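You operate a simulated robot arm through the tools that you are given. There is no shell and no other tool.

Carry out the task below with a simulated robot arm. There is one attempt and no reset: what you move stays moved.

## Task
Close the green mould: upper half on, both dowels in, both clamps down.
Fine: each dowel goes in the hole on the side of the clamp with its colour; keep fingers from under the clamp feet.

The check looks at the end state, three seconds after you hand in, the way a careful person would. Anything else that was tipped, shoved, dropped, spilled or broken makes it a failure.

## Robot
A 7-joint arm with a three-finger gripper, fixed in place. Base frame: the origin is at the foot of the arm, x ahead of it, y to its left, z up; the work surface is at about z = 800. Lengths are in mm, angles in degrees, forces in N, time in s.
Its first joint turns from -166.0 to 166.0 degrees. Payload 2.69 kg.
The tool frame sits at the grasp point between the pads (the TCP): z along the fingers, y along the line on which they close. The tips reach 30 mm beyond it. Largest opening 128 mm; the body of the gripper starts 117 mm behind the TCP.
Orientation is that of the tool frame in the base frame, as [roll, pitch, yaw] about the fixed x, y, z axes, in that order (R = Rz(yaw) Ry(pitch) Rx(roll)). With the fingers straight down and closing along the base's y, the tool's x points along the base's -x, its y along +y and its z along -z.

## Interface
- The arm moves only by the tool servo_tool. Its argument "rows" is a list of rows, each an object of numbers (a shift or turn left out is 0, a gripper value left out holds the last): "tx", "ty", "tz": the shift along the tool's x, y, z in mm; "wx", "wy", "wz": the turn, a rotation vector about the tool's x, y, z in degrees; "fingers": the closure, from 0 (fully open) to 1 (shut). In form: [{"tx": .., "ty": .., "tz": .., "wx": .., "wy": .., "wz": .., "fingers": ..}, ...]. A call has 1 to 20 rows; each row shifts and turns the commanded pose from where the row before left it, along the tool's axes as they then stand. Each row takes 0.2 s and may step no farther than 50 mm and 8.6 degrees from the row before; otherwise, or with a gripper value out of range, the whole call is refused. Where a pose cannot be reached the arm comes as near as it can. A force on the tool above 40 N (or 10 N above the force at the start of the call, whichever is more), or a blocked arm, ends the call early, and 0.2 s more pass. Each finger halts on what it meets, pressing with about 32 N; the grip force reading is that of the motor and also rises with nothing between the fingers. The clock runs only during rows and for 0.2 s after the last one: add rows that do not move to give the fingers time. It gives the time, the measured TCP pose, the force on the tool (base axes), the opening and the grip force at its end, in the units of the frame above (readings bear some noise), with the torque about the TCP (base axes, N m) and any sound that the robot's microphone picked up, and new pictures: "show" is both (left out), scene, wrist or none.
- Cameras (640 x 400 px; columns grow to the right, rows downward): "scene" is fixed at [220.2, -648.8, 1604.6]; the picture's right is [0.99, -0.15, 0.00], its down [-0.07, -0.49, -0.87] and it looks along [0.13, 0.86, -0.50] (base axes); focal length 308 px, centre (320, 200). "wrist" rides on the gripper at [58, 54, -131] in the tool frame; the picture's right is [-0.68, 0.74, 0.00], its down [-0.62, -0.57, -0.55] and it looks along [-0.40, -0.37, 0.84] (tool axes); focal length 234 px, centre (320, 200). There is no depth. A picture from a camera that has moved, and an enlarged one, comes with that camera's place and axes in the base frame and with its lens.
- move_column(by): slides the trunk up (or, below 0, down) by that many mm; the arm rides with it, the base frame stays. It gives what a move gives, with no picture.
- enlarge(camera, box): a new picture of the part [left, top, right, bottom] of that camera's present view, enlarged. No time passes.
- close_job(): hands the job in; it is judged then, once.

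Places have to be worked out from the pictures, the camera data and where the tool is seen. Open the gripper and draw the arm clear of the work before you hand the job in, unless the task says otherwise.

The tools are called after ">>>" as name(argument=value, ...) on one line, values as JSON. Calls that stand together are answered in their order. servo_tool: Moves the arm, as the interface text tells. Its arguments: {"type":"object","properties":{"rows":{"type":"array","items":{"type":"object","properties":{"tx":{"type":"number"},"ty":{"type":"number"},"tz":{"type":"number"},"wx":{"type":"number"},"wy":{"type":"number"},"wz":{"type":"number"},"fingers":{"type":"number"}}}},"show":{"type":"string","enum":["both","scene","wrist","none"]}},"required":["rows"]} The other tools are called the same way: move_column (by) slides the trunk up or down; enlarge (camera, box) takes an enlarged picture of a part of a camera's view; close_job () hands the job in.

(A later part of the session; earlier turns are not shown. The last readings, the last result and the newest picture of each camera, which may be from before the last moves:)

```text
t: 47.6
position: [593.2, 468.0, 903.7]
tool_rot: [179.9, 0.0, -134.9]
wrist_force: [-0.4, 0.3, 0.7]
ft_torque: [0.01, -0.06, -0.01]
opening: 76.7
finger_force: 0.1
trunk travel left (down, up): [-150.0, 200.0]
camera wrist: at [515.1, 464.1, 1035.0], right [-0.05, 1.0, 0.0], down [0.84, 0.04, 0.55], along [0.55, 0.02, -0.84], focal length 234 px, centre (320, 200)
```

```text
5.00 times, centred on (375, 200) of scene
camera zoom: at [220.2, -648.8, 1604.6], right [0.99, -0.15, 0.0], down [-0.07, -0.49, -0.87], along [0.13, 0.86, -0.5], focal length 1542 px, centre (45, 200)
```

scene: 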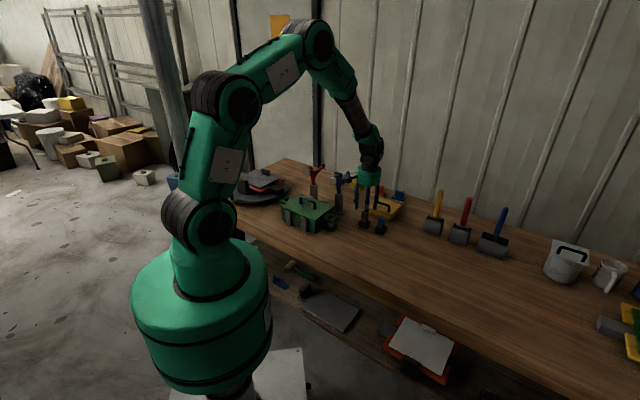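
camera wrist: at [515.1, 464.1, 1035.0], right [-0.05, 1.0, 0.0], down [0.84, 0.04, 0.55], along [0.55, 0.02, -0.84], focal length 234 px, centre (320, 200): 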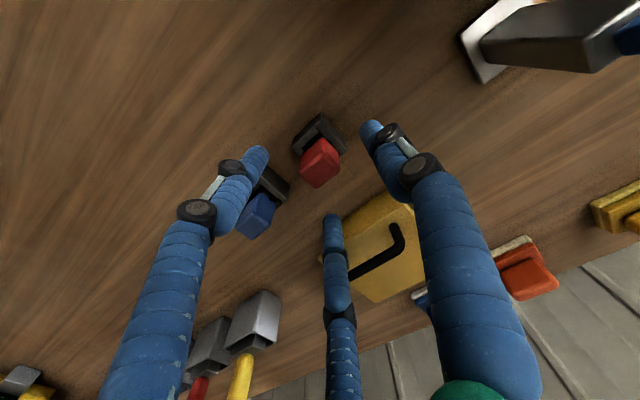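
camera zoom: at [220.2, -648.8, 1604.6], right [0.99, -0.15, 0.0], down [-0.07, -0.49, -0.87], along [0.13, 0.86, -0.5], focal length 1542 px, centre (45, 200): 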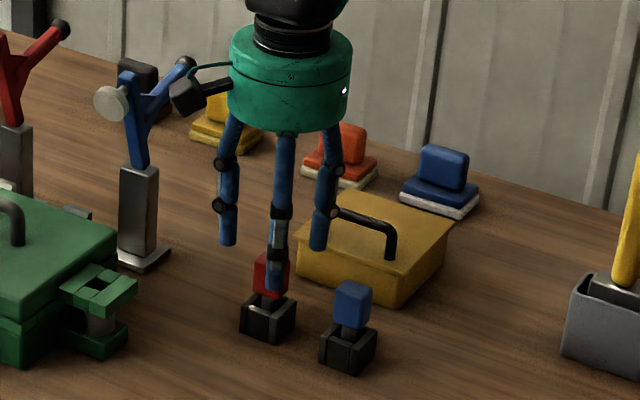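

The knob is centred among the three tips. I'll descend 22 mm so the pads overlap the knob but stay above its holder, then close.

>>> servo_tool(rows=[{"tz": 11}, {"tz": 11}, {}, {"fingers": 0.6}, {}, {"fingers": 0.72}, {}, {"fingers": 0.8}, {}, {"fingers": 1.0}, {}, {}], show="both")

>>> enlarge(camera="wrist", box=[250, 90, 390, 240])

>>> enlarge(camera="scene", box=[350, 180, 400, 240])

```text
t: 50.2
position: [595.2, 467.8, 881.3]
tool_rot: [180.0, 0.0, -134.7]
wrist_force: [0.8, 0.0, 0.1]
ft_torque: [0.01, 0.02, 0.0]
opening: 26.4
finger_force: 32.2
trunk travel left (down, up): [-150.0, 200.0]
camera wrist: at [515.7, 464.8, 1013.3], right [-0.05, 1.0, 0.0], down [0.84, 0.04, 0.55], along [0.55, 0.02, -0.84], focal length 234 px, centre (320, 200)
```

scene: 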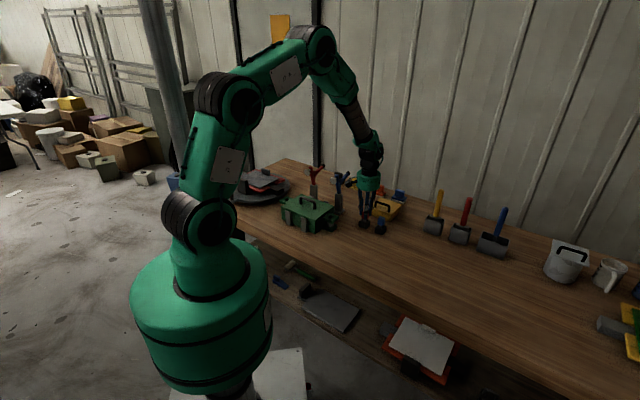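
wrist: 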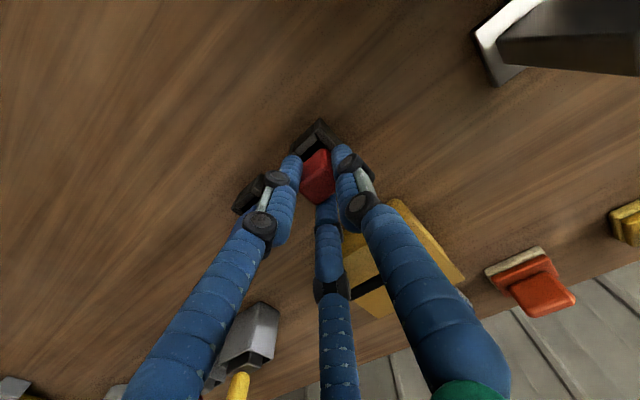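

```text
2.67 times, centred on (320, 165) of wrist
camera zoom: at [515.7, 464.8, 1013.3], right [-0.05, 1.0, 0.0], down [0.84, 0.04, 0.55], along [0.55, 0.02, -0.84], focal length 624 px, centre (320, 293)
```

zoom: 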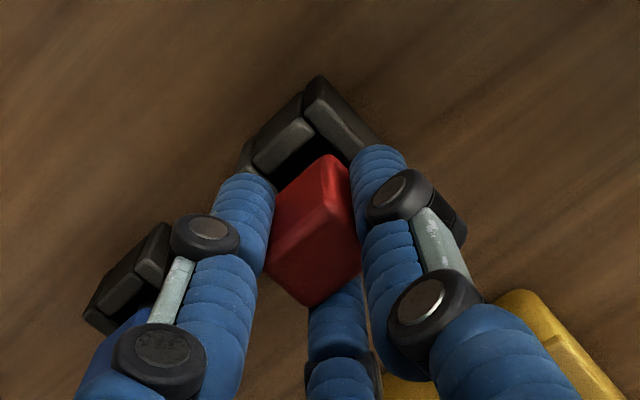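

```text
6.67 times, centred on (375, 210) of scene
camera zoom: at [220.2, -648.8, 1604.6], right [0.99, -0.15, 0.0], down [-0.07, -0.49, -0.87], along [0.13, 0.86, -0.5], focal length 2055 px, centre (-47, 133)
```

zoom: 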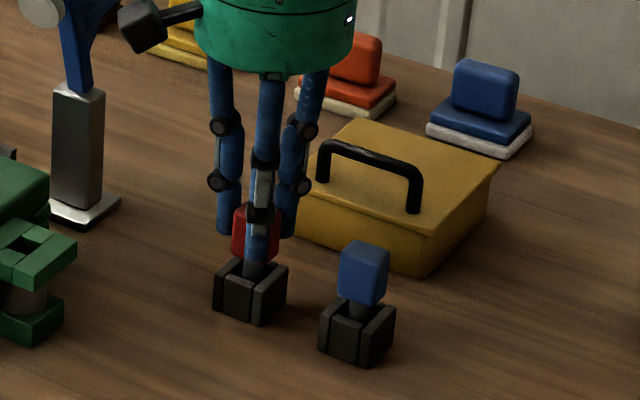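

The red knob is gripped and its holder hasn't moved. I'll lift straight up slowly and check.

>>> servo_tool(rows=[{"tz": -5}, {"tz": -8}, {"tz": -12}, {"tz": -15}, {"tz": -20}, {"tz": -20}, {}, {}], show="both")

>>> enlarge(camera="scene", box=[340, 170, 400, 240])

>>> enlarge(camera="wrist", box=[280, 110, 370, 210])

```text
t: 52.0
position: [594.8, 468.9, 961.5]
tool_rot: [-180.0, 0.0, -134.8]
wrist_force: [-1.0, -0.4, -0.3]
ft_torque: [0.0, -0.02, 0.01]
opening: 26.3
finger_force: 31.9
trunk travel left (down, up): [-150.0, 200.0]
camera wrist: at [516.5, 465.6, 1093.1], right [-0.05, 1.0, 0.0], down [0.84, 0.04, 0.55], along [0.55, 0.02, -0.84], focal length 234 px, centre (320, 200)
```

scene: 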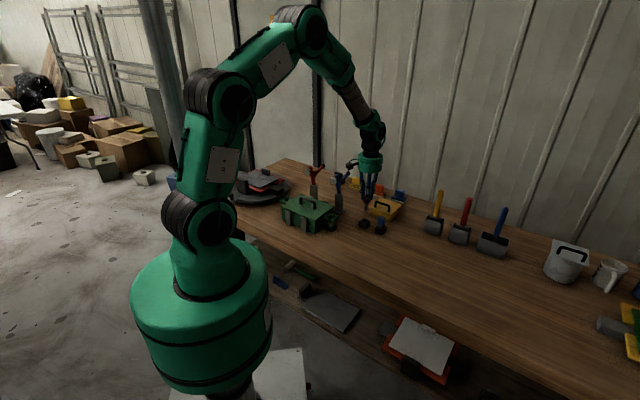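
wrist: 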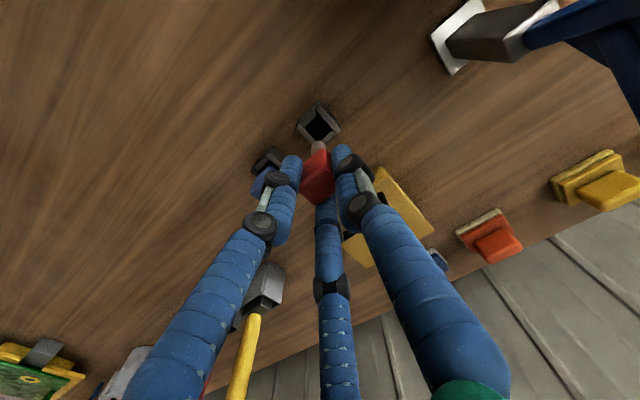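

```text
5.71 times, centred on (370, 205) of scene
camera zoom: at [220.2, -648.8, 1604.6], right [0.99, -0.15, 0.0], down [-0.07, -0.49, -0.87], along [0.13, 0.86, -0.5], focal length 1762 px, centre (34, 171)
```

zoom: 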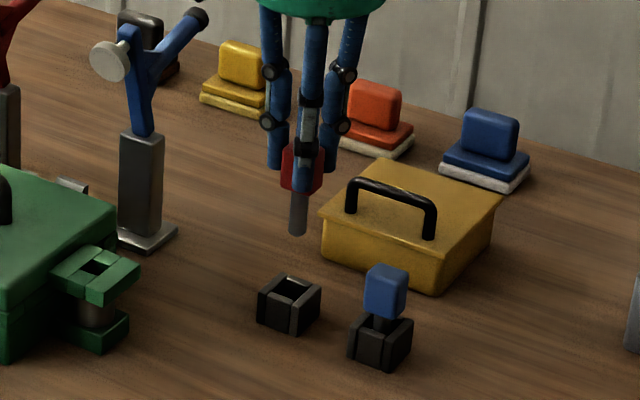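

```text
4.00 times, centred on (325, 160) of wrist
camera zoom: at [516.5, 465.6, 1093.1], right [-0.05, 1.0, 0.0], down [0.84, 0.04, 0.55], along [0.55, 0.02, -0.84], focal length 937 px, centre (300, 360)
```

zoom: 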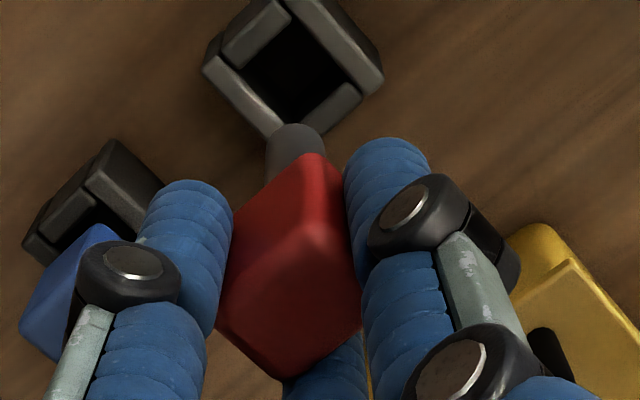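

The red dowel is held upright with its peg near the tool axis. I'll raise it high, carry it above the left lug (the red clamp's side) and then align over the hole.

>>> servo_tool(rows=[{"tz": -30}, {"tz": -40}, {"tz": -40}, {"tz": -40}, {"tz": -40}, {"tx": 9.945, "ty": 33.58}, {"tx": 9.945, "ty": 33.58}, {"tx": 9.945, "ty": 33.58}, {"tx": 9.945, "ty": 33.58}, {"tx": 9.945, "ty": 33.58}, {"tx": 9.945, "ty": 33.58}, {"tx": 9.945, "ty": 33.58}, {"tx": 9.945, "ty": 33.58}, {"tx": 9.945, "ty": 33.58}, {"tx": 9.945, "ty": 33.58}, {"tx": 9.945, "ty": 33.58}, {}, {}], show="both")

```text
t: 55.8
position: [255.9, 651.2, 1150.8]
tool_rot: [179.9, 0.1, -134.9]
wrist_force: [-0.3, 0.1, -0.3]
ft_torque: [0.03, -0.03, 0.01]
opening: 26.1
finger_force: 32.0
trunk travel left (down, up): [-150.0, 200.0]
camera wrist: at [175.9, 648.2, 1283.5], right [-0.05, 1.0, 0.0], down [0.84, 0.04, 0.55], along [0.55, 0.02, -0.84], focal length 234 px, centre (320, 200)
```

scene: 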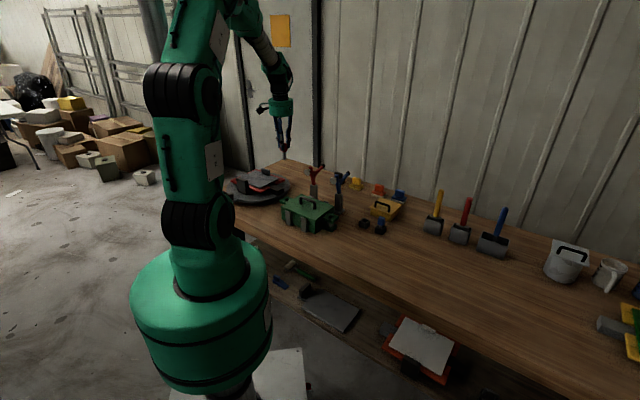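
wrist: 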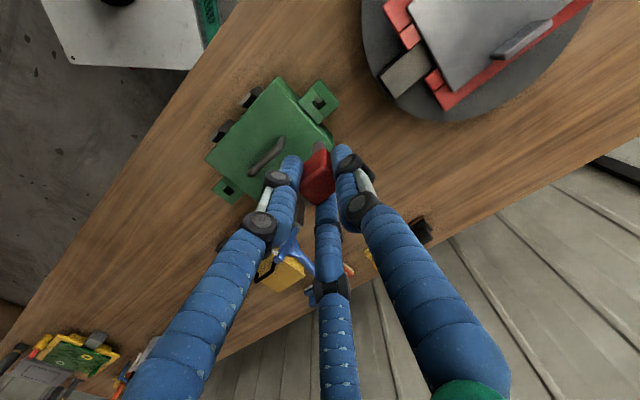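

The hole is directly beneath the tool in this view. I'll descend to TCP z≈965, putting the peg tip about 20 mm above the lug, and compare the tip with the hole.

>>> servo_tool(rows=[{"tz": 30}, {"tz": 35}, {"tz": 35}, {"tz": 35}, {"tz": 30}, {"tz": 20}, {}, {}], show="both")

>>> enlarge(camera="wrist", box=[270, 90, 370, 170])

>>> enlarge(camera="scene", box=[265, 170, 315, 220])

```text
t: 57.6
position: [254.6, 651.7, 967.7]
tool_rot: [-179.9, 0.0, -134.8]
wrist_force: [-0.3, 0.5, 0.0]
ft_torque: [0.03, -0.03, 0.01]
opening: 26.0
finger_force: 32.1
trunk travel left (down, up): [-150.0, 200.0]
camera wrist: at [175.5, 648.5, 1098.7], right [-0.05, 1.0, 0.0], down [0.84, 0.04, 0.55], along [0.55, 0.03, -0.84], focal length 234 px, centre (320, 200)
```

scene: 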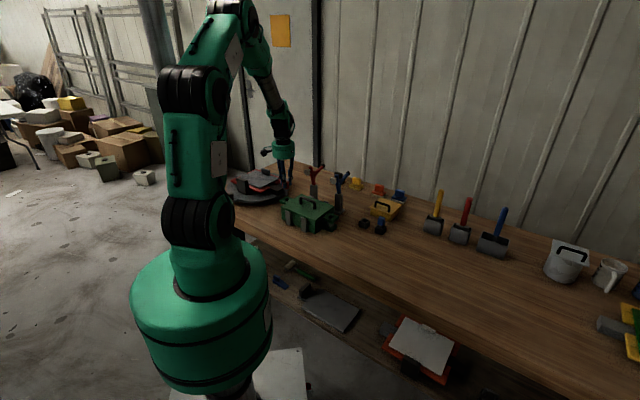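
wrist: 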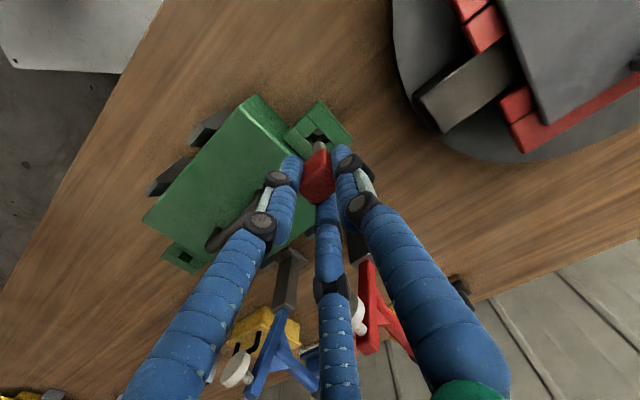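

```text
5.00 times, centred on (320, 130) of wrist
camera zoom: at [175.5, 648.5, 1098.7], right [-0.05, 1.0, 0.0], down [0.84, 0.04, 0.55], along [0.55, 0.03, -0.84], focal length 1171 px, centre (320, 550)
```

zoom: 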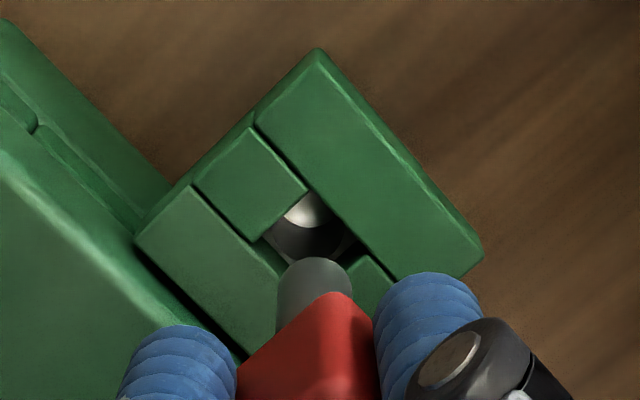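

```text
8.00 times, centred on (290, 195) of scene
camera zoom: at [220.2, -648.8, 1604.6], right [0.99, -0.15, 0.0], down [-0.07, -0.49, -0.87], along [0.13, 0.86, -0.5], focal length 2466 px, centre (560, 240)
```

zoom: 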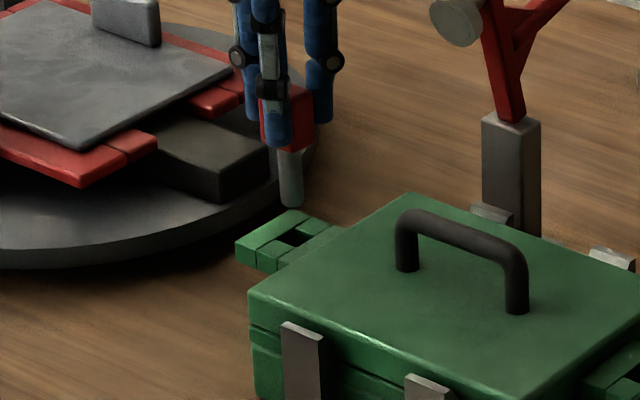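

The peg tip and the lug hole are aligned to within about 0.5 mm. I'll go down in small steps and watch the force.

>>> servo_tool(rows=[{"tz": 8}, {"tz": 8}, {"tz": 4}, {"tz": 3}, {"tz": 3}, {}, {}], show="none")

>>> enlarge(camera="wrist", box=[270, 90, 370, 170])

>>> enlarge(camera="scene", box=[265, 170, 315, 220])

```text
t: 59.2
position: [255.4, 650.6, 941.0]
tool_rot: [-180.0, 0.0, -134.8]
wrist_force: [1.0, 0.6, -0.2]
ft_torque: [-0.02, -0.02, 0.04]
opening: 26.2
finger_force: 31.8
trunk travel left (down, up): [-150.0, 200.0]
```

```text
5.00 times, centred on (320, 130) of wrist
camera zoom: at [176.2, 647.8, 1072.3], right [-0.05, 1.0, 0.0], down [0.84, 0.04, 0.55], along [0.55, 0.02, -0.84], focal length 1171 px, centre (320, 550)
```

zoom: 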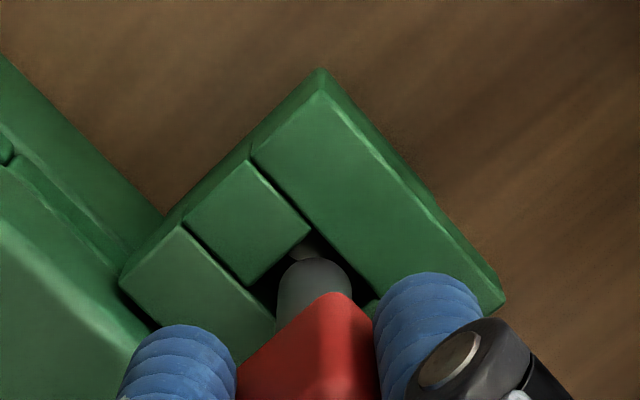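

```text
8.00 times, centred on (290, 195) of scene
camera zoom: at [220.2, -648.8, 1604.6], right [0.99, -0.15, 0.0], down [-0.07, -0.49, -0.87], along [0.13, 0.86, -0.5], focal length 2466 px, centre (560, 240)
```

zoom: 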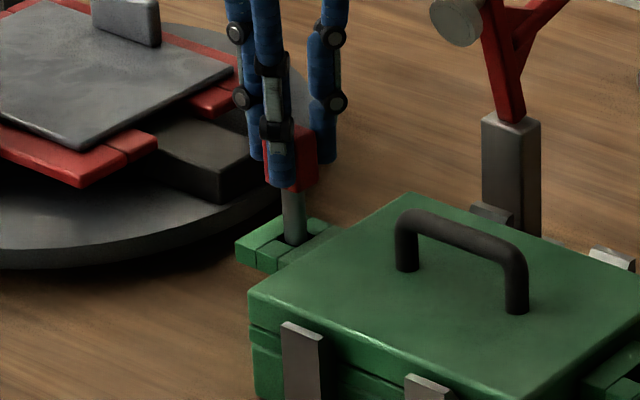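

The tip is at the mouth of the hole with no contact force. I'll continue down in 3 mm steps.

>>> servo_tool(rows=[{"tz": 3}, {"tz": 3}, {"tz": 3}, {"tz": 3}, {}, {}], show="none")

>>> enlarge(camera="wrist", box=[270, 90, 370, 170])

```text
t: 60.6
position: [255.1, 652.2, 928.3]
tool_rot: [-179.9, -0.2, -134.7]
wrist_force: [0.1, -0.2, -0.8]
ft_torque: [0.01, -0.03, -0.01]
opening: 25.9
finger_force: 32.1
trunk travel left (down, up): [-150.0, 200.0]
```

```text
5.00 times, centred on (320, 130) of wrist
camera zoom: at [176.1, 648.2, 1059.5], right [-0.05, 1.0, 0.0], down [0.84, 0.04, 0.55], along [0.55, 0.02, -0.84], focal length 1171 px, centre (320, 550)
```

zoom: 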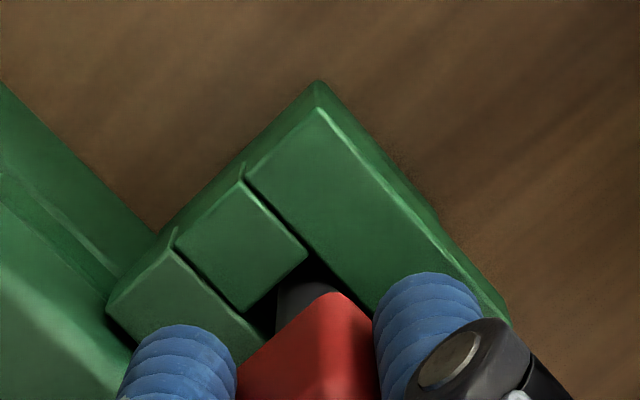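

The peg has passed through the lug cleanly. I'll continue into the bushing, still watching the force.

>>> servo_tool(rows=[{"tz": 2}, {"tz": 2}, {"tz": 2}, {"tz": 2}, {}, {}], show="none")

```text
t: 62.0
position: [256.5, 650.4, 919.7]
tool_rot: [180.0, 0.0, -134.7]
wrist_force: [0.4, 0.0, -0.5]
ft_torque: [0.0, -0.02, 0.02]
opening: 26.1
finger_force: 31.5
trunk travel left (down, up): [-150.0, 200.0]
```

Still no contact force, and the tip should now be inside the bushing. I'll continue toward seating.

>>> servo_tool(rows=[{"tz": 2}, {"tz": 2}, {"tz": 2}, {"tz": 2}, {}, {}], show="none")

>>> enlarge(camera="scene", box=[265, 170, 315, 220])

>>> enlarge(camera="wrist", box=[250, 90, 390, 210])

```text
t: 63.4
position: [255.9, 650.9, 912.2]
tool_rot: [-179.9, 0.1, -134.9]
wrist_force: [-2.4, -2.6, -1.7]
ft_torque: [-0.18, 0.11, 0.01]
opening: 25.9
finger_force: 31.9
trunk travel left (down, up): [-150.0, 200.0]
```

```text
8.00 times, centred on (290, 195) of scene
camera zoom: at [220.2, -648.8, 1604.6], right [0.99, -0.15, 0.0], down [-0.07, -0.49, -0.87], along [0.13, 0.86, -0.5], focal length 2466 px, centre (560, 240)
```

zoom: 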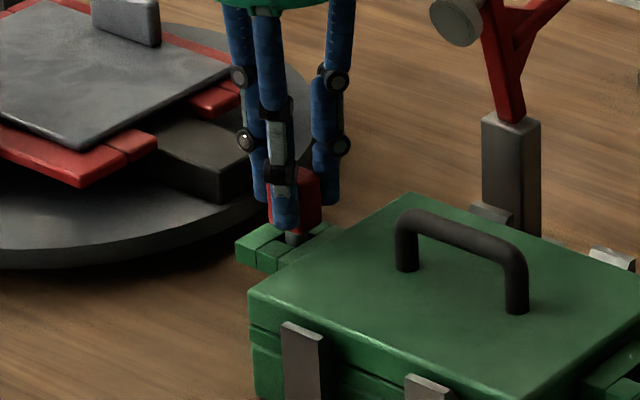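

```text
3.33 times, centred on (320, 150) of wrist
camera zoom: at [176.8, 647.7, 1044.0], right [-0.05, 1.0, 0.0], down [0.84, 0.04, 0.55], along [0.55, 0.02, -0.84], focal length 781 px, centre (320, 367)
```

zoom: 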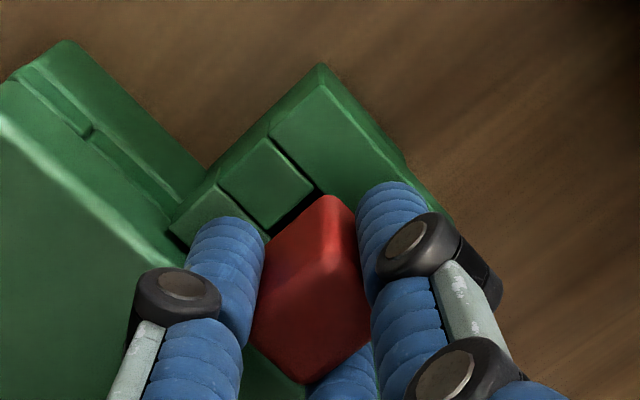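

There's only a light side contact and about 7 mm left to go. I'll continue gently.

>>> servo_tool(rows=[{"tz": 1.5}, {"tz": 1.5}, {"tz": 1.5}, {}, {}], show="none")

>>> enlarge(camera="scene", box=[275, 185, 305, 210])

```text
t: 64.6
position: [256.0, 650.4, 908.7]
tool_rot: [-180.0, 0.0, -134.8]
wrist_force: [-1.5, -1.1, -0.4]
ft_torque: [-0.09, 0.1, 0.03]
opening: 26.0
finger_force: 31.6
trunk travel left (down, up): [-150.0, 200.0]
```

```text
16.00 times, centred on (290, 198) of scene
camera zoom: at [220.2, -648.8, 1604.6], right [0.99, -0.15, 0.0], down [-0.07, -0.49, -0.87], along [0.13, 0.86, -0.5], focal length 4933 px, centre (800, 240)
```

zoom: 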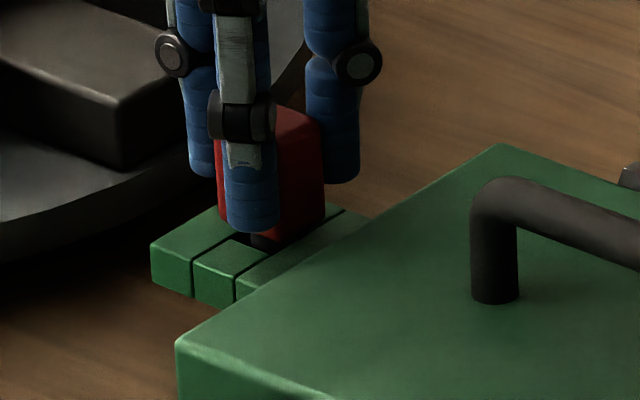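

The knob is within a few mm of the lug. I'll keep lowering until it seats.

>>> servo_tool(rows=[{"tz": 1.5}, {"tz": 1.5}, {"tz": 1}, {}, {}], show="none")

>>> enlarge(camera="scene", box=[275, 185, 305, 210])

```text
t: 65.8
position: [256.0, 649.6, 906.5]
tool_rot: [-180.0, 0.1, -134.8]
wrist_force: [-4.0, -3.6, 17.1]
ft_torque: [-0.12, 0.18, 0.02]
opening: 25.8
finger_force: 31.9
trunk travel left (down, up): [-150.0, 200.0]
```

```text
16.00 times, centred on (290, 198) of scene
camera zoom: at [220.2, -648.8, 1604.6], right [0.99, -0.15, 0.0], down [-0.07, -0.49, -0.87], along [0.13, 0.86, -0.5], focal length 4933 px, centre (800, 240)
```

zoom: 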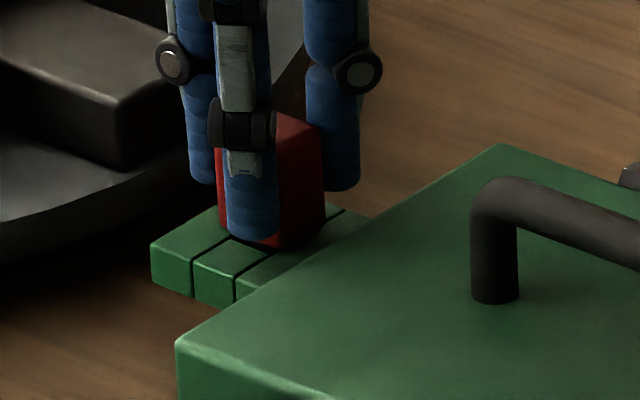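

The force reads 17 N upward and the knob now sits on the lug, so the red dowel is seated. I'll ease off, open the fingers and rise.

>>> servo_tool(rows=[{"tz": -0.8}, {"fingers": 0.72}, {}, {"fingers": 0.55}, {}, {}, {"tz": -5}, {"tz": -15}, {"tz": -30}, {"tz": -40}, {"tz": -40}, {"tz": -40}, {"tz": -40}, {"tz": -35}, {}], show="both")

>>> enlarge(camera="scene", box=[270, 170, 345, 235])

```text
t: 69.0
position: [254.7, 649.6, 1150.0]
tool_rot: [-179.9, 0.0, -134.8]
wrist_force: [-0.8, 0.3, -0.1]
ft_torque: [0.03, 0.0, -0.01]
opening: 57.5
finger_force: 0.0
trunk travel left (down, up): [-150.0, 200.0]
camera wrist: at [175.3, 645.9, 1282.3], right [-0.05, 1.0, 0.0], down [0.84, 0.04, 0.55], along [0.55, 0.02, -0.84], focal length 234 px, centre (320, 200)
```

scene: 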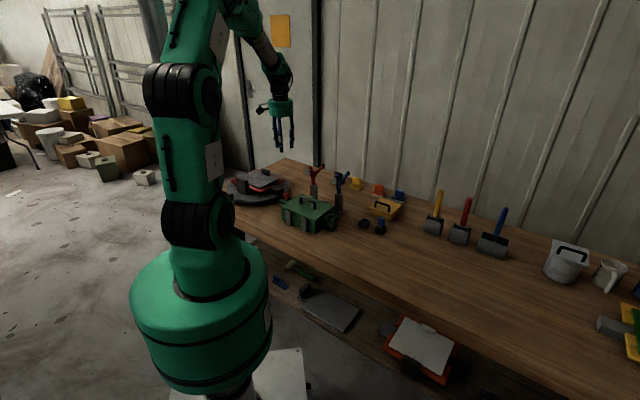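
wrist: 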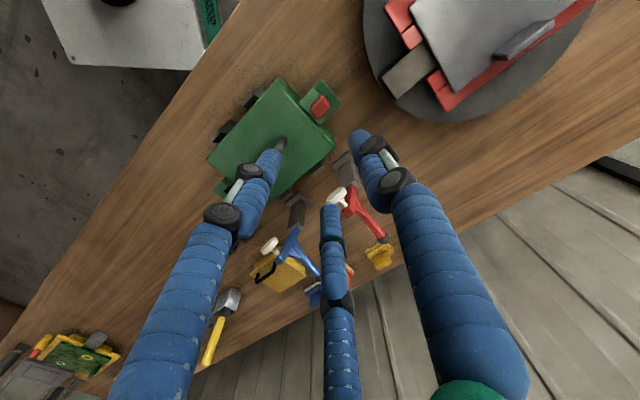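

```text
6.15 times, centred on (308, 202) of scene
camera zoom: at [220.2, -648.8, 1604.6], right [0.99, -0.15, 0.0], down [-0.07, -0.49, -0.87], along [0.13, 0.86, -0.5], focal length 1897 px, centre (397, 185)
```

zoom: 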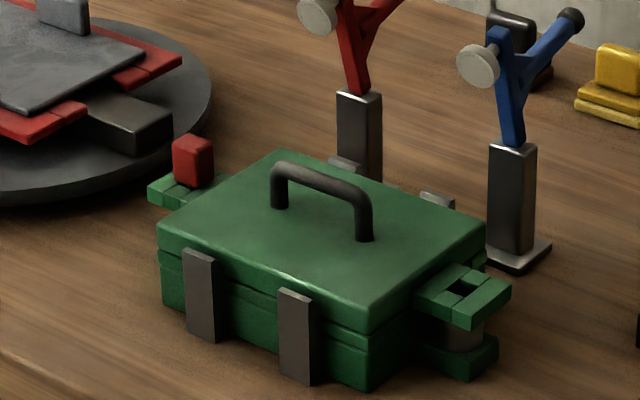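

The red dowel is fully in. Next I'll fly over to the blue dowel, estimated near (652, 411), with the fingers opened to about 77 mm.

>>> servo_tool(rows=[{"tx": -8.43, "ty": -34.65}, {"tx": -8.43, "ty": -34.65}, {"tx": -8.43, "ty": -34.65}, {"tx": -8.43, "ty": -34.65}, {"tx": -8.43, "ty": -34.65}, {"tx": -8.43, "ty": -34.65}, {"tx": -8.43, "ty": -34.65}, {"tx": -8.43, "ty": -34.65}, {"tx": -8.43, "ty": -34.65}, {"tx": -8.43, "ty": -34.65}, {"tx": -8.43, "ty": -34.65}, {"tx": -8.43, "ty": -34.65, "fingers": 0.4}, {"tx": -8.43, "ty": -34.65}, {"tz": 40}, {"tz": 40}, {"tz": 40}, {"tz": 40}, {"tz": 30}, {}, {}], show="both")

>>> enlarge(camera="wrist", box=[270, 90, 370, 170])

```text
t: 73.2
position: [652.6, 409.8, 960.6]
tool_rot: [-180.0, 0.0, -134.7]
wrist_force: [-0.4, -0.7, 0.6]
ft_torque: [0.07, -0.03, -0.01]
opening: 76.8
finger_force: 0.0
trunk travel left (down, up): [-150.0, 200.0]
camera wrist: at [573.1, 407.2, 1091.9], right [-0.05, 1.0, 0.0], down [0.84, 0.04, 0.55], along [0.55, 0.03, -0.84], focal length 234 px, centre (320, 200)
```

scene: 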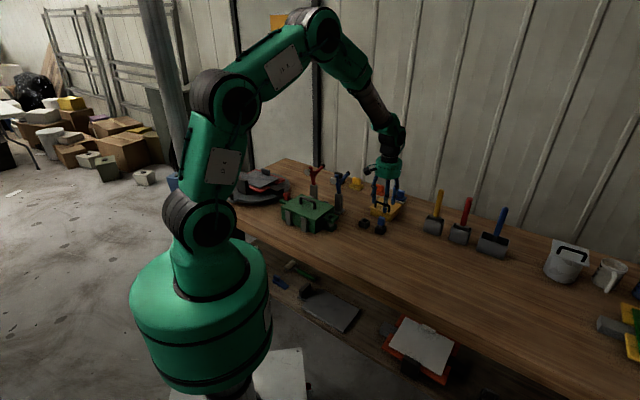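
wrist: 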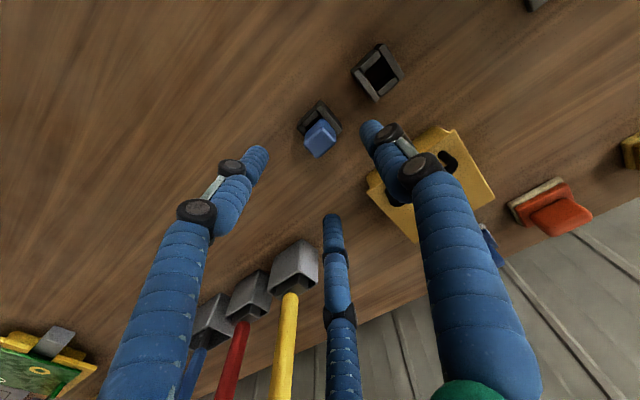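

```text
5.00 times, centred on (320, 130) of wrist
camera zoom: at [573.1, 407.2, 1091.9], right [-0.05, 1.0, 0.0], down [0.84, 0.04, 0.55], along [0.55, 0.03, -0.84], focal length 1171 px, centre (320, 550)
```

zoom: 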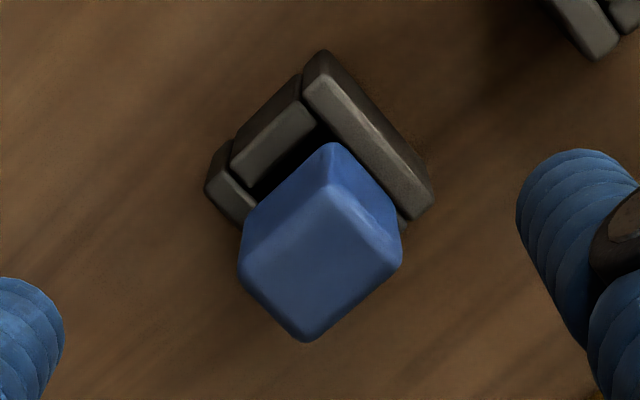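

Compared with the red knob's view at the same pose, the blue one needs only about (+0.3, +1.2) mm. I'll correct and descend to knob-top level to check the centring.

>>> servo_tool(rows=[{"tx": 0.3, "ty": 1.2, "tz": 25}, {"tz": 25}, {"tz": 6.5}, {}, {}], show="wrist")

>>> enlarge(camera="wrist", box=[250, 90, 390, 240])

```text
t: 74.4
position: [652.6, 410.9, 904.1]
tool_rot: [180.0, -0.1, -134.7]
wrist_force: [-0.4, -0.1, -0.3]
ft_torque: [0.0, -0.01, 0.0]
opening: 76.9
finger_force: 0.0
trunk travel left (down, up): [-150.0, 200.0]
camera wrist: at [573.0, 407.3, 1035.5], right [-0.05, 1.0, 0.0], down [0.84, 0.04, 0.55], along [0.55, 0.03, -0.84], focal length 234 px, centre (320, 200)
```

wrist: 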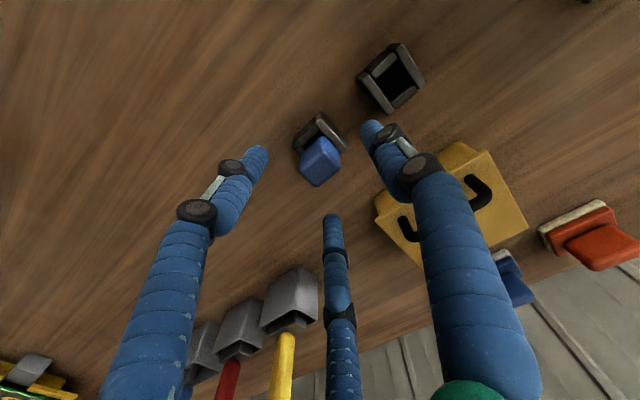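

```text
2.67 times, centred on (320, 165) of wrist
camera zoom: at [573.0, 407.3, 1035.5], right [-0.05, 1.0, 0.0], down [0.84, 0.04, 0.55], along [0.55, 0.03, -0.84], focal length 624 px, centre (320, 293)
```

zoom: 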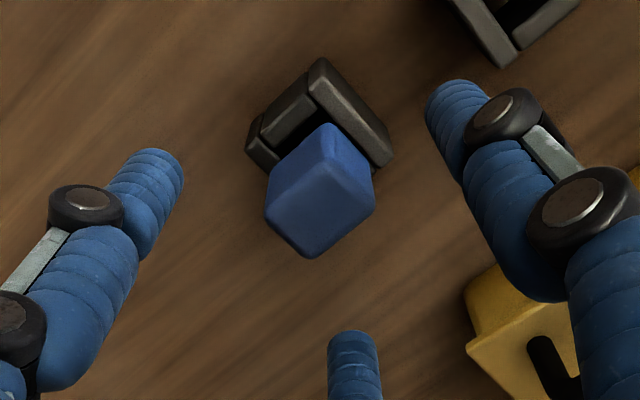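

The view nearly matches the red dowel's. I'll apply a small 0.8 mm correction, descend 22 mm and close.

>>> servo_tool(rows=[{"tx": 0.6, "ty": 0.5, "tz": 11}, {"tz": 11}, {}, {"fingers": 0.6}, {}, {"fingers": 0.72}, {}, {"fingers": 0.8}, {}, {"fingers": 1.0}, {}, {}], show="wrist")

>>> enlarge(camera="scene", box=[350, 180, 410, 240])

```text
t: 77.0
position: [651.1, 410.7, 880.0]
tool_rot: [-179.9, -0.1, -134.8]
wrist_force: [0.5, -0.5, 0.5]
ft_torque: [0.01, 0.01, 0.0]
opening: 26.2
finger_force: 32.0
trunk travel left (down, up): [-150.0, 200.0]
camera wrist: at [572.1, 407.8, 1012.7], right [-0.05, 1.0, 0.0], down [0.84, 0.04, 0.55], along [0.55, 0.02, -0.84], focal length 234 px, centre (320, 200)
```

wrist: 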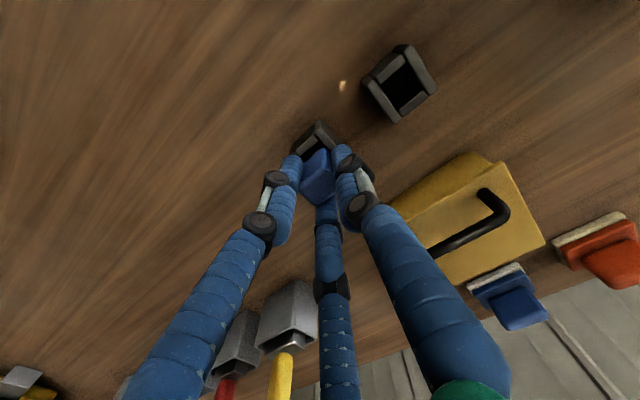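

```text
6.67 times, centred on (380, 210) of scene
camera zoom: at [220.2, -648.8, 1604.6], right [0.99, -0.15, 0.0], down [-0.07, -0.49, -0.87], along [0.13, 0.86, -0.5], focal length 2055 px, centre (-80, 133)
```

zoom: 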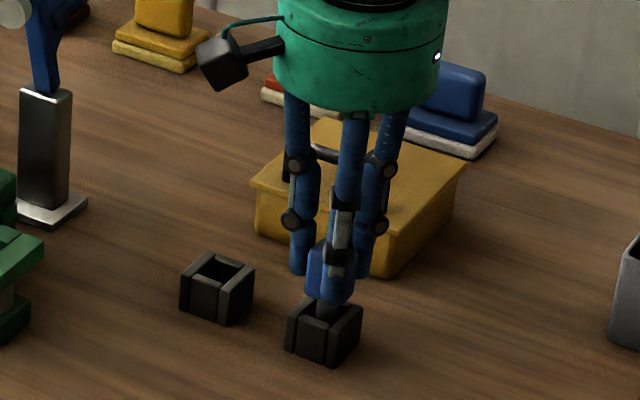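

The blue dowel is gripped and its holder is still in place. I'll lift it and carry it above the right lug, on the blue clamp's side.

>>> servo_tool(rows=[{"tz": -5}, {"tz": -8}, {"tz": -12}, {"tz": -25}, {"tz": -30}, {"tz": -40}, {"tz": -40}, {"tz": -20}, {"tx": 15.4, "ty": 27.66}, {"tx": 15.4, "ty": 27.66}, {"tx": 15.4, "ty": 27.66}, {"tx": 15.4, "ty": 27.66}, {"tx": 15.4, "ty": 27.66}, {"tx": 15.4, "ty": 27.66}, {"tx": 15.4, "ty": 27.64}, {"tz": 30}, {"tz": 35}, {"tz": 30}, {}, {}], show="both")

>>> enlarge(camera="wrist", box=[270, 90, 370, 170])

>>> enlarge(camera="scene", box=[310, 180, 360, 235])

```text
t: 81.2
position: [436.3, 470.5, 966.8]
tool_rot: [-180.0, 0.0, -134.7]
wrist_force: [-0.1, 1.0, -0.3]
ft_torque: [0.0, 0.0, 0.0]
opening: 26.1
finger_force: 31.7
trunk travel left (down, up): [-150.0, 200.0]
camera wrist: at [357.6, 467.7, 1097.9], right [-0.05, 1.0, 0.0], down [0.84, 0.04, 0.55], along [0.55, 0.03, -0.84], focal length 234 px, centre (320, 200)
```

scene: 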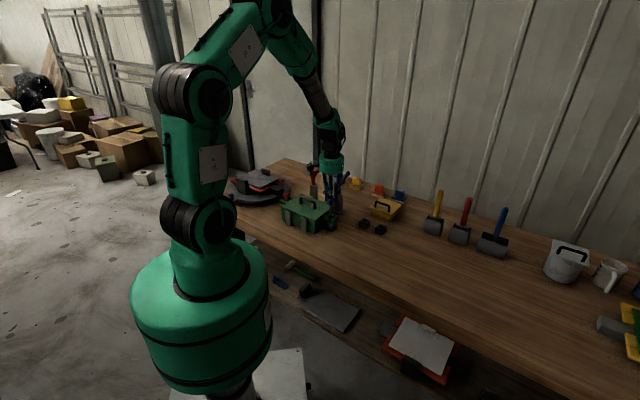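
wrist: 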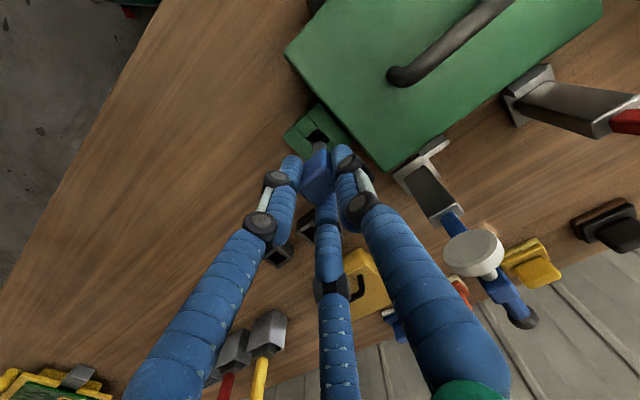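

```text
5.00 times, centred on (320, 130) of wrist
camera zoom: at [357.6, 467.7, 1097.9], right [-0.05, 1.0, 0.0], down [0.84, 0.04, 0.55], along [0.55, 0.03, -0.84], focal length 1171 px, centre (320, 550)
```

zoom: 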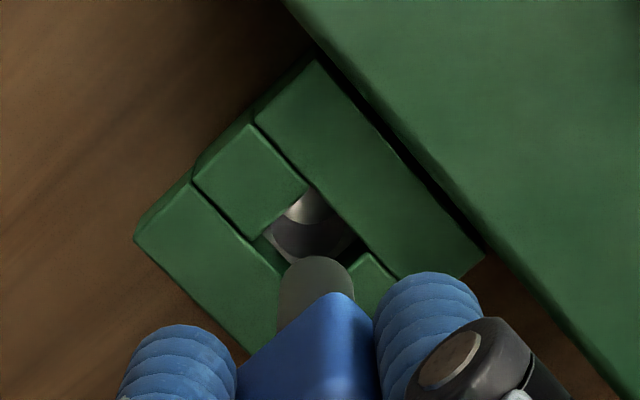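

```text
7.27 times, centred on (335, 208) of scene
camera zoom: at [220.2, -648.8, 1604.6], right [0.99, -0.15, 0.0], down [-0.07, -0.49, -0.87], along [0.13, 0.86, -0.5], focal length 2242 px, centre (211, 146)
```

zoom: 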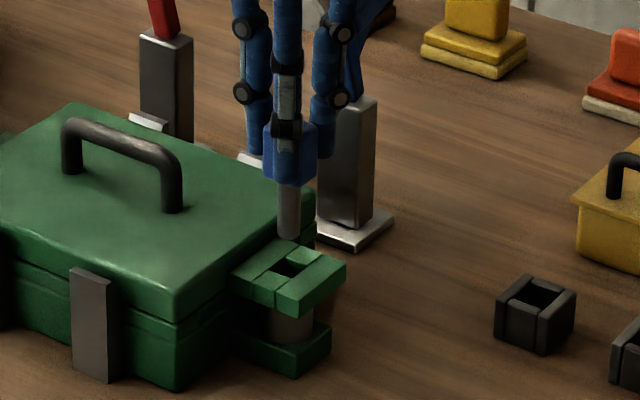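

The view of tip, hole and bore matches the red case almost exactly. I'll descend in the same staged way.

>>> servo_tool(rows=[{"tz": 8}, {"tz": 8}, {"tz": 4}, {"tz": 3}, {"tz": 3}, {"tz": 3}, {"tz": 3}, {"tz": 3}, {}, {}], show="none")

>>> enlarge(camera="wrist", box=[270, 90, 370, 170])

>>> enlarge(camera="scene", box=[310, 180, 360, 235])

```text
t: 83.4
position: [437.1, 471.6, 931.7]
tool_rot: [179.9, 0.0, -134.8]
wrist_force: [0.5, -1.1, -0.5]
ft_torque: [-0.1, -0.02, -0.01]
opening: 25.8
finger_force: 32.4
trunk travel left (down, up): [-150.0, 200.0]
```

```text
5.00 times, centred on (320, 130) of wrist
camera zoom: at [357.9, 469.1, 1063.1], right [-0.05, 1.0, 0.0], down [0.84, 0.04, 0.55], along [0.55, 0.03, -0.84], focal length 1171 px, centre (320, 550)
```

zoom: 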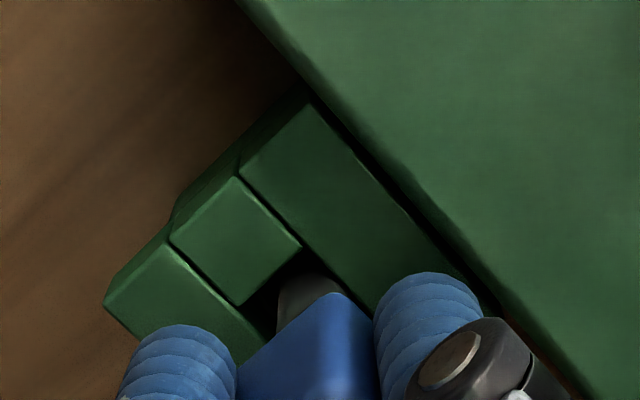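

```text
7.27 times, centred on (335, 208) of scene
camera zoom: at [220.2, -648.8, 1604.6], right [0.99, -0.15, 0.0], down [-0.07, -0.49, -0.87], along [0.13, 0.86, -0.5], focal length 2242 px, centre (211, 146)
```

zoom: 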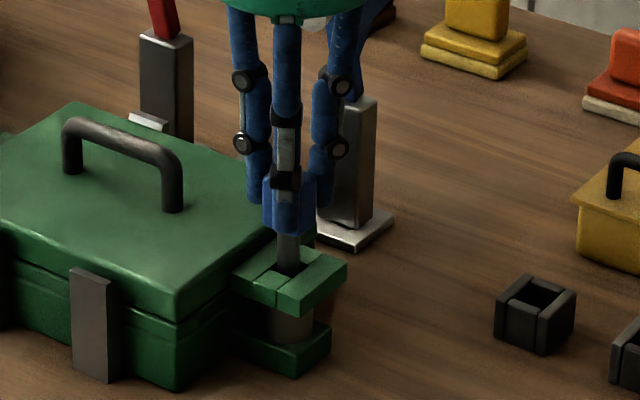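

The peg is through the lug with only about 1 N of side contact. I'll continue in 2 mm steps into the bushing.

>>> servo_tool(rows=[{"tz": 2}, {"tz": 2}, {"tz": 2}, {"tz": 2}, {}, {}], show="none")

```text
t: 84.8
position: [435.6, 471.1, 923.0]
tool_rot: [179.9, -0.1, -134.9]
wrist_force: [0.4, -8.5, -3.1]
ft_torque: [-0.61, -0.06, 0.03]
opening: 25.8
finger_force: 32.4
trunk travel left (down, up): [-150.0, 200.0]
```

The bushing is pushing the tip toward -y with about 8 N. I'll shift 1.3 mm that way to relieve it and check.

>>> servo_tool(rows=[{"tx": 0.9, "ty": -0.9}, {}, {}], show="none")

```text
t: 85.6
position: [436.8, 470.8, 924.2]
tool_rot: [-179.9, 0.0, -134.8]
wrist_force: [0.5, -1.5, -1.4]
ft_torque: [-0.11, 0.05, -0.01]
opening: 25.7
finger_force: 32.4
trunk travel left (down, up): [-150.0, 200.0]
```

The side load is relieved. I'll continue downward in small steps.

>>> servo_tool(rows=[{"tz": 2}, {"tz": 2}, {"tz": 2}, {}, {}], show="none")

```text
t: 86.8
position: [436.2, 470.7, 917.1]
tool_rot: [180.0, 0.0, -134.8]
wrist_force: [1.7, -5.5, 1.2]
ft_torque: [-0.39, -0.09, 0.0]
opening: 26.0
finger_force: 31.7
trunk travel left (down, up): [-150.0, 200.0]
```

There's a little more -y push, so I'll shift another 0.8 mm and continue.

>>> servo_tool(rows=[{"tx": 0.36, "ty": -0.78}, {}, {"tz": 2}, {"tz": 2}, {}, {}], show="none")

>>> enlarge(camera="scene", box=[310, 180, 360, 235])

```text
t: 88.2
position: [435.9, 469.5, 914.4]
tool_rot: [-179.9, 0.0, -134.9]
wrist_force: [-0.5, -1.0, -1.5]
ft_torque: [-0.02, 0.05, -0.01]
opening: 25.7
finger_force: 32.1
trunk travel left (down, up): [-150.0, 200.0]
```

```text
7.27 times, centred on (335, 208) of scene
camera zoom: at [220.2, -648.8, 1604.6], right [0.99, -0.15, 0.0], down [-0.07, -0.49, -0.87], along [0.13, 0.86, -0.5], focal length 2242 px, centre (211, 146)
```

zoom: 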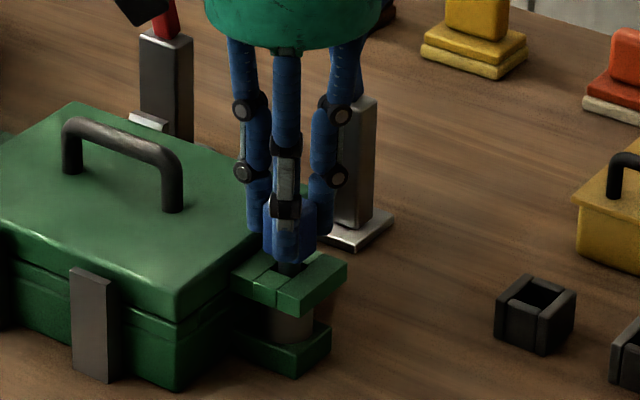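

The load has gone and the peg is deep in the bushing. I'll finish the last 8–10 mm in small steps.

>>> servo_tool(rows=[{"tz": 1.5}, {"tz": 1.5}, {"tz": 1.5}, {}, {}], show="none")

>>> servo_tool(rows=[{"tz": 1.5}, {"tz": 1.5}, {}, {}], show="none")

>>> enlarge(camera="scene", box=[315, 195, 350, 230])

```text
t: 89.4
position: [436.5, 468.9, 908.4]
tool_rot: [180.0, 0.1, -134.8]
wrist_force: [0.6, 1.0, -0.8]
ft_torque: [0.0, -0.01, 0.01]
opening: 25.9
finger_force: 32.1
trunk travel left (down, up): [-150.0, 200.0]
```

```text
t: 90.4
position: [436.7, 469.7, 907.0]
tool_rot: [180.0, 0.0, -134.7]
wrist_force: [-1.0, -0.8, -1.1]
ft_torque: [-0.08, 0.11, 0.01]
opening: 25.8
finger_force: 32.0
trunk travel left (down, up): [-150.0, 200.0]
```

```text
11.43 times, centred on (332, 212) of scene
camera zoom: at [220.2, -648.8, 1604.6], right [0.99, -0.15, 0.0], down [-0.07, -0.49, -0.87], along [0.13, 0.86, -0.5], focal length 3524 px, centre (177, 57)
```

zoom: 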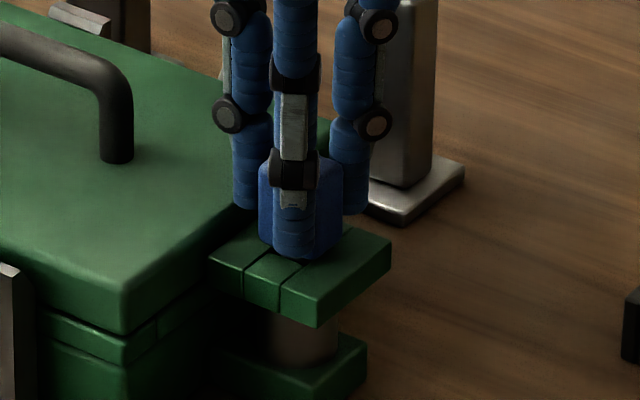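

It's almost flush. I'll go another 1–2 mm until the contact force shows it's seated.

>>> servo_tool(rows=[{"tz": 1}, {"tz": 1}, {}, {}], show="none")

```text
t: 91.4
position: [436.8, 470.0, 905.1]
tool_rot: [179.9, 0.0, -134.8]
wrist_force: [-0.3, -0.3, 2.1]
ft_torque: [0.06, -0.04, -0.04]
opening: 25.8
finger_force: 32.3
trunk travel left (down, up): [-150.0, 200.0]
```

>>> servo_tool(rows=[{"tz": 1}, {}, {}], show="none")

>>> enlarge(camera="scene", box=[315, 195, 350, 230])

```text
t: 92.2
position: [436.3, 470.6, 903.8]
tool_rot: [179.9, 0.0, -134.8]
wrist_force: [-2.9, -2.2, 18.0]
ft_torque: [-0.16, 0.12, 0.01]
opening: 25.8
finger_force: 31.8
trunk travel left (down, up): [-150.0, 200.0]
```

```text
11.43 times, centred on (332, 212) of scene
camera zoom: at [220.2, -648.8, 1604.6], right [0.99, -0.15, 0.0], down [-0.07, -0.49, -0.87], along [0.13, 0.86, -0.5], focal length 3524 px, centre (177, 57)
```

zoom: 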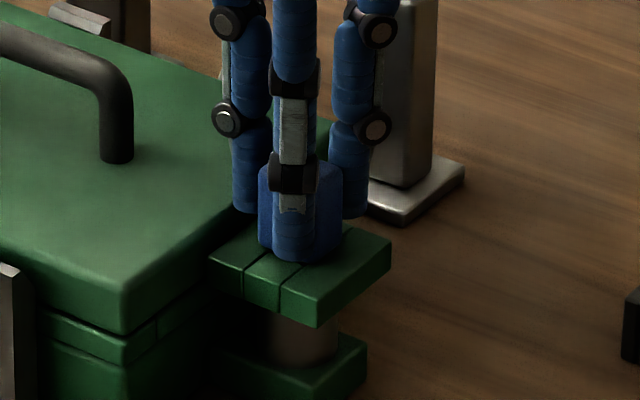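

18 N upward means the blue dowel is seated. I'll ease off, release and rise.

>>> servo_tool(rows=[{"tz": -0.8}, {"fingers": 0.72}, {}, {"fingers": 0.55}, {}, {}, {"tz": -5}, {"tz": -15}, {"tz": -30}, {"tz": -40}, {"tz": -40}, {"tz": -40}, {"tz": -40}, {"tz": -35}, {}, {}], show="both")

>>> enlarge(camera="scene", box=[270, 160, 355, 235])

```text
t: 95.6
position: [435.8, 470.8, 1148.1]
tool_rot: [-180.0, 0.1, -134.8]
wrist_force: [-0.2, 0.3, -0.1]
ft_torque: [-0.02, -0.01, 0.01]
opening: 57.6
finger_force: 0.0
trunk travel left (down, up): [-150.0, 200.0]
camera wrist: at [357.3, 466.9, 1280.0], right [-0.05, 1.0, 0.0], down [0.84, 0.04, 0.55], along [0.55, 0.02, -0.84], focal length 234 px, centre (320, 200)
```

scene: 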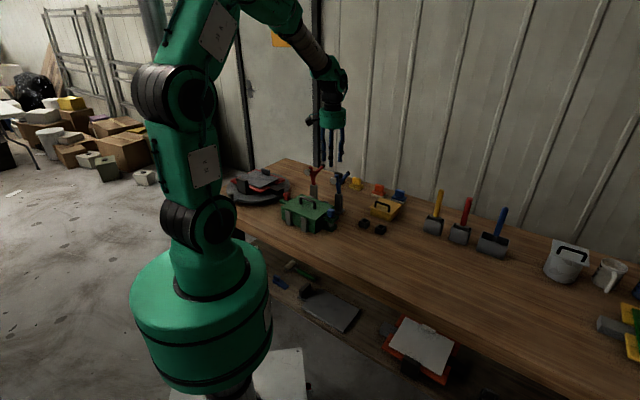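
wrist: 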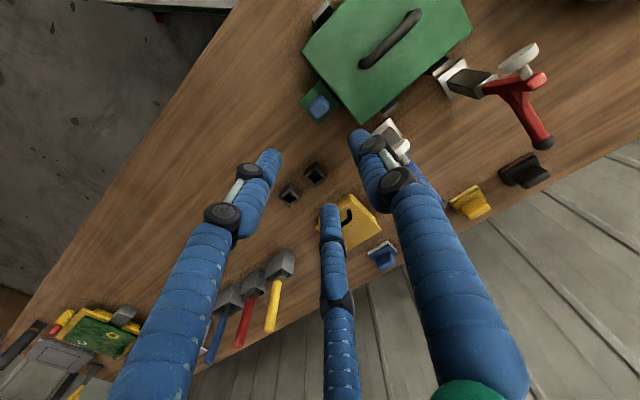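

```text
5.33 times, centred on (312, 198) of scene
camera zoom: at [220.2, -648.8, 1604.6], right [0.99, -0.15, 0.0], down [-0.07, -0.49, -0.87], along [0.13, 0.86, -0.5], focal length 1644 px, centre (360, 213)
```

zoom: 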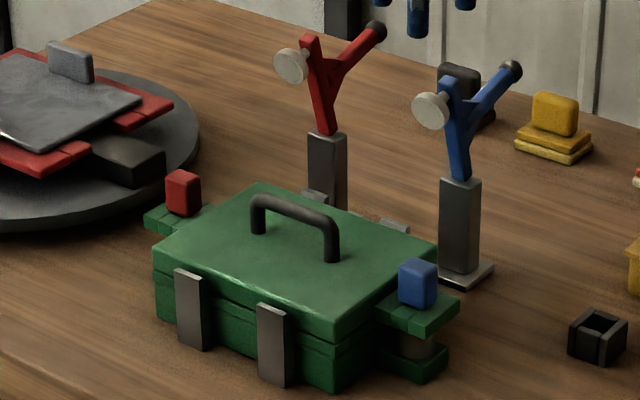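

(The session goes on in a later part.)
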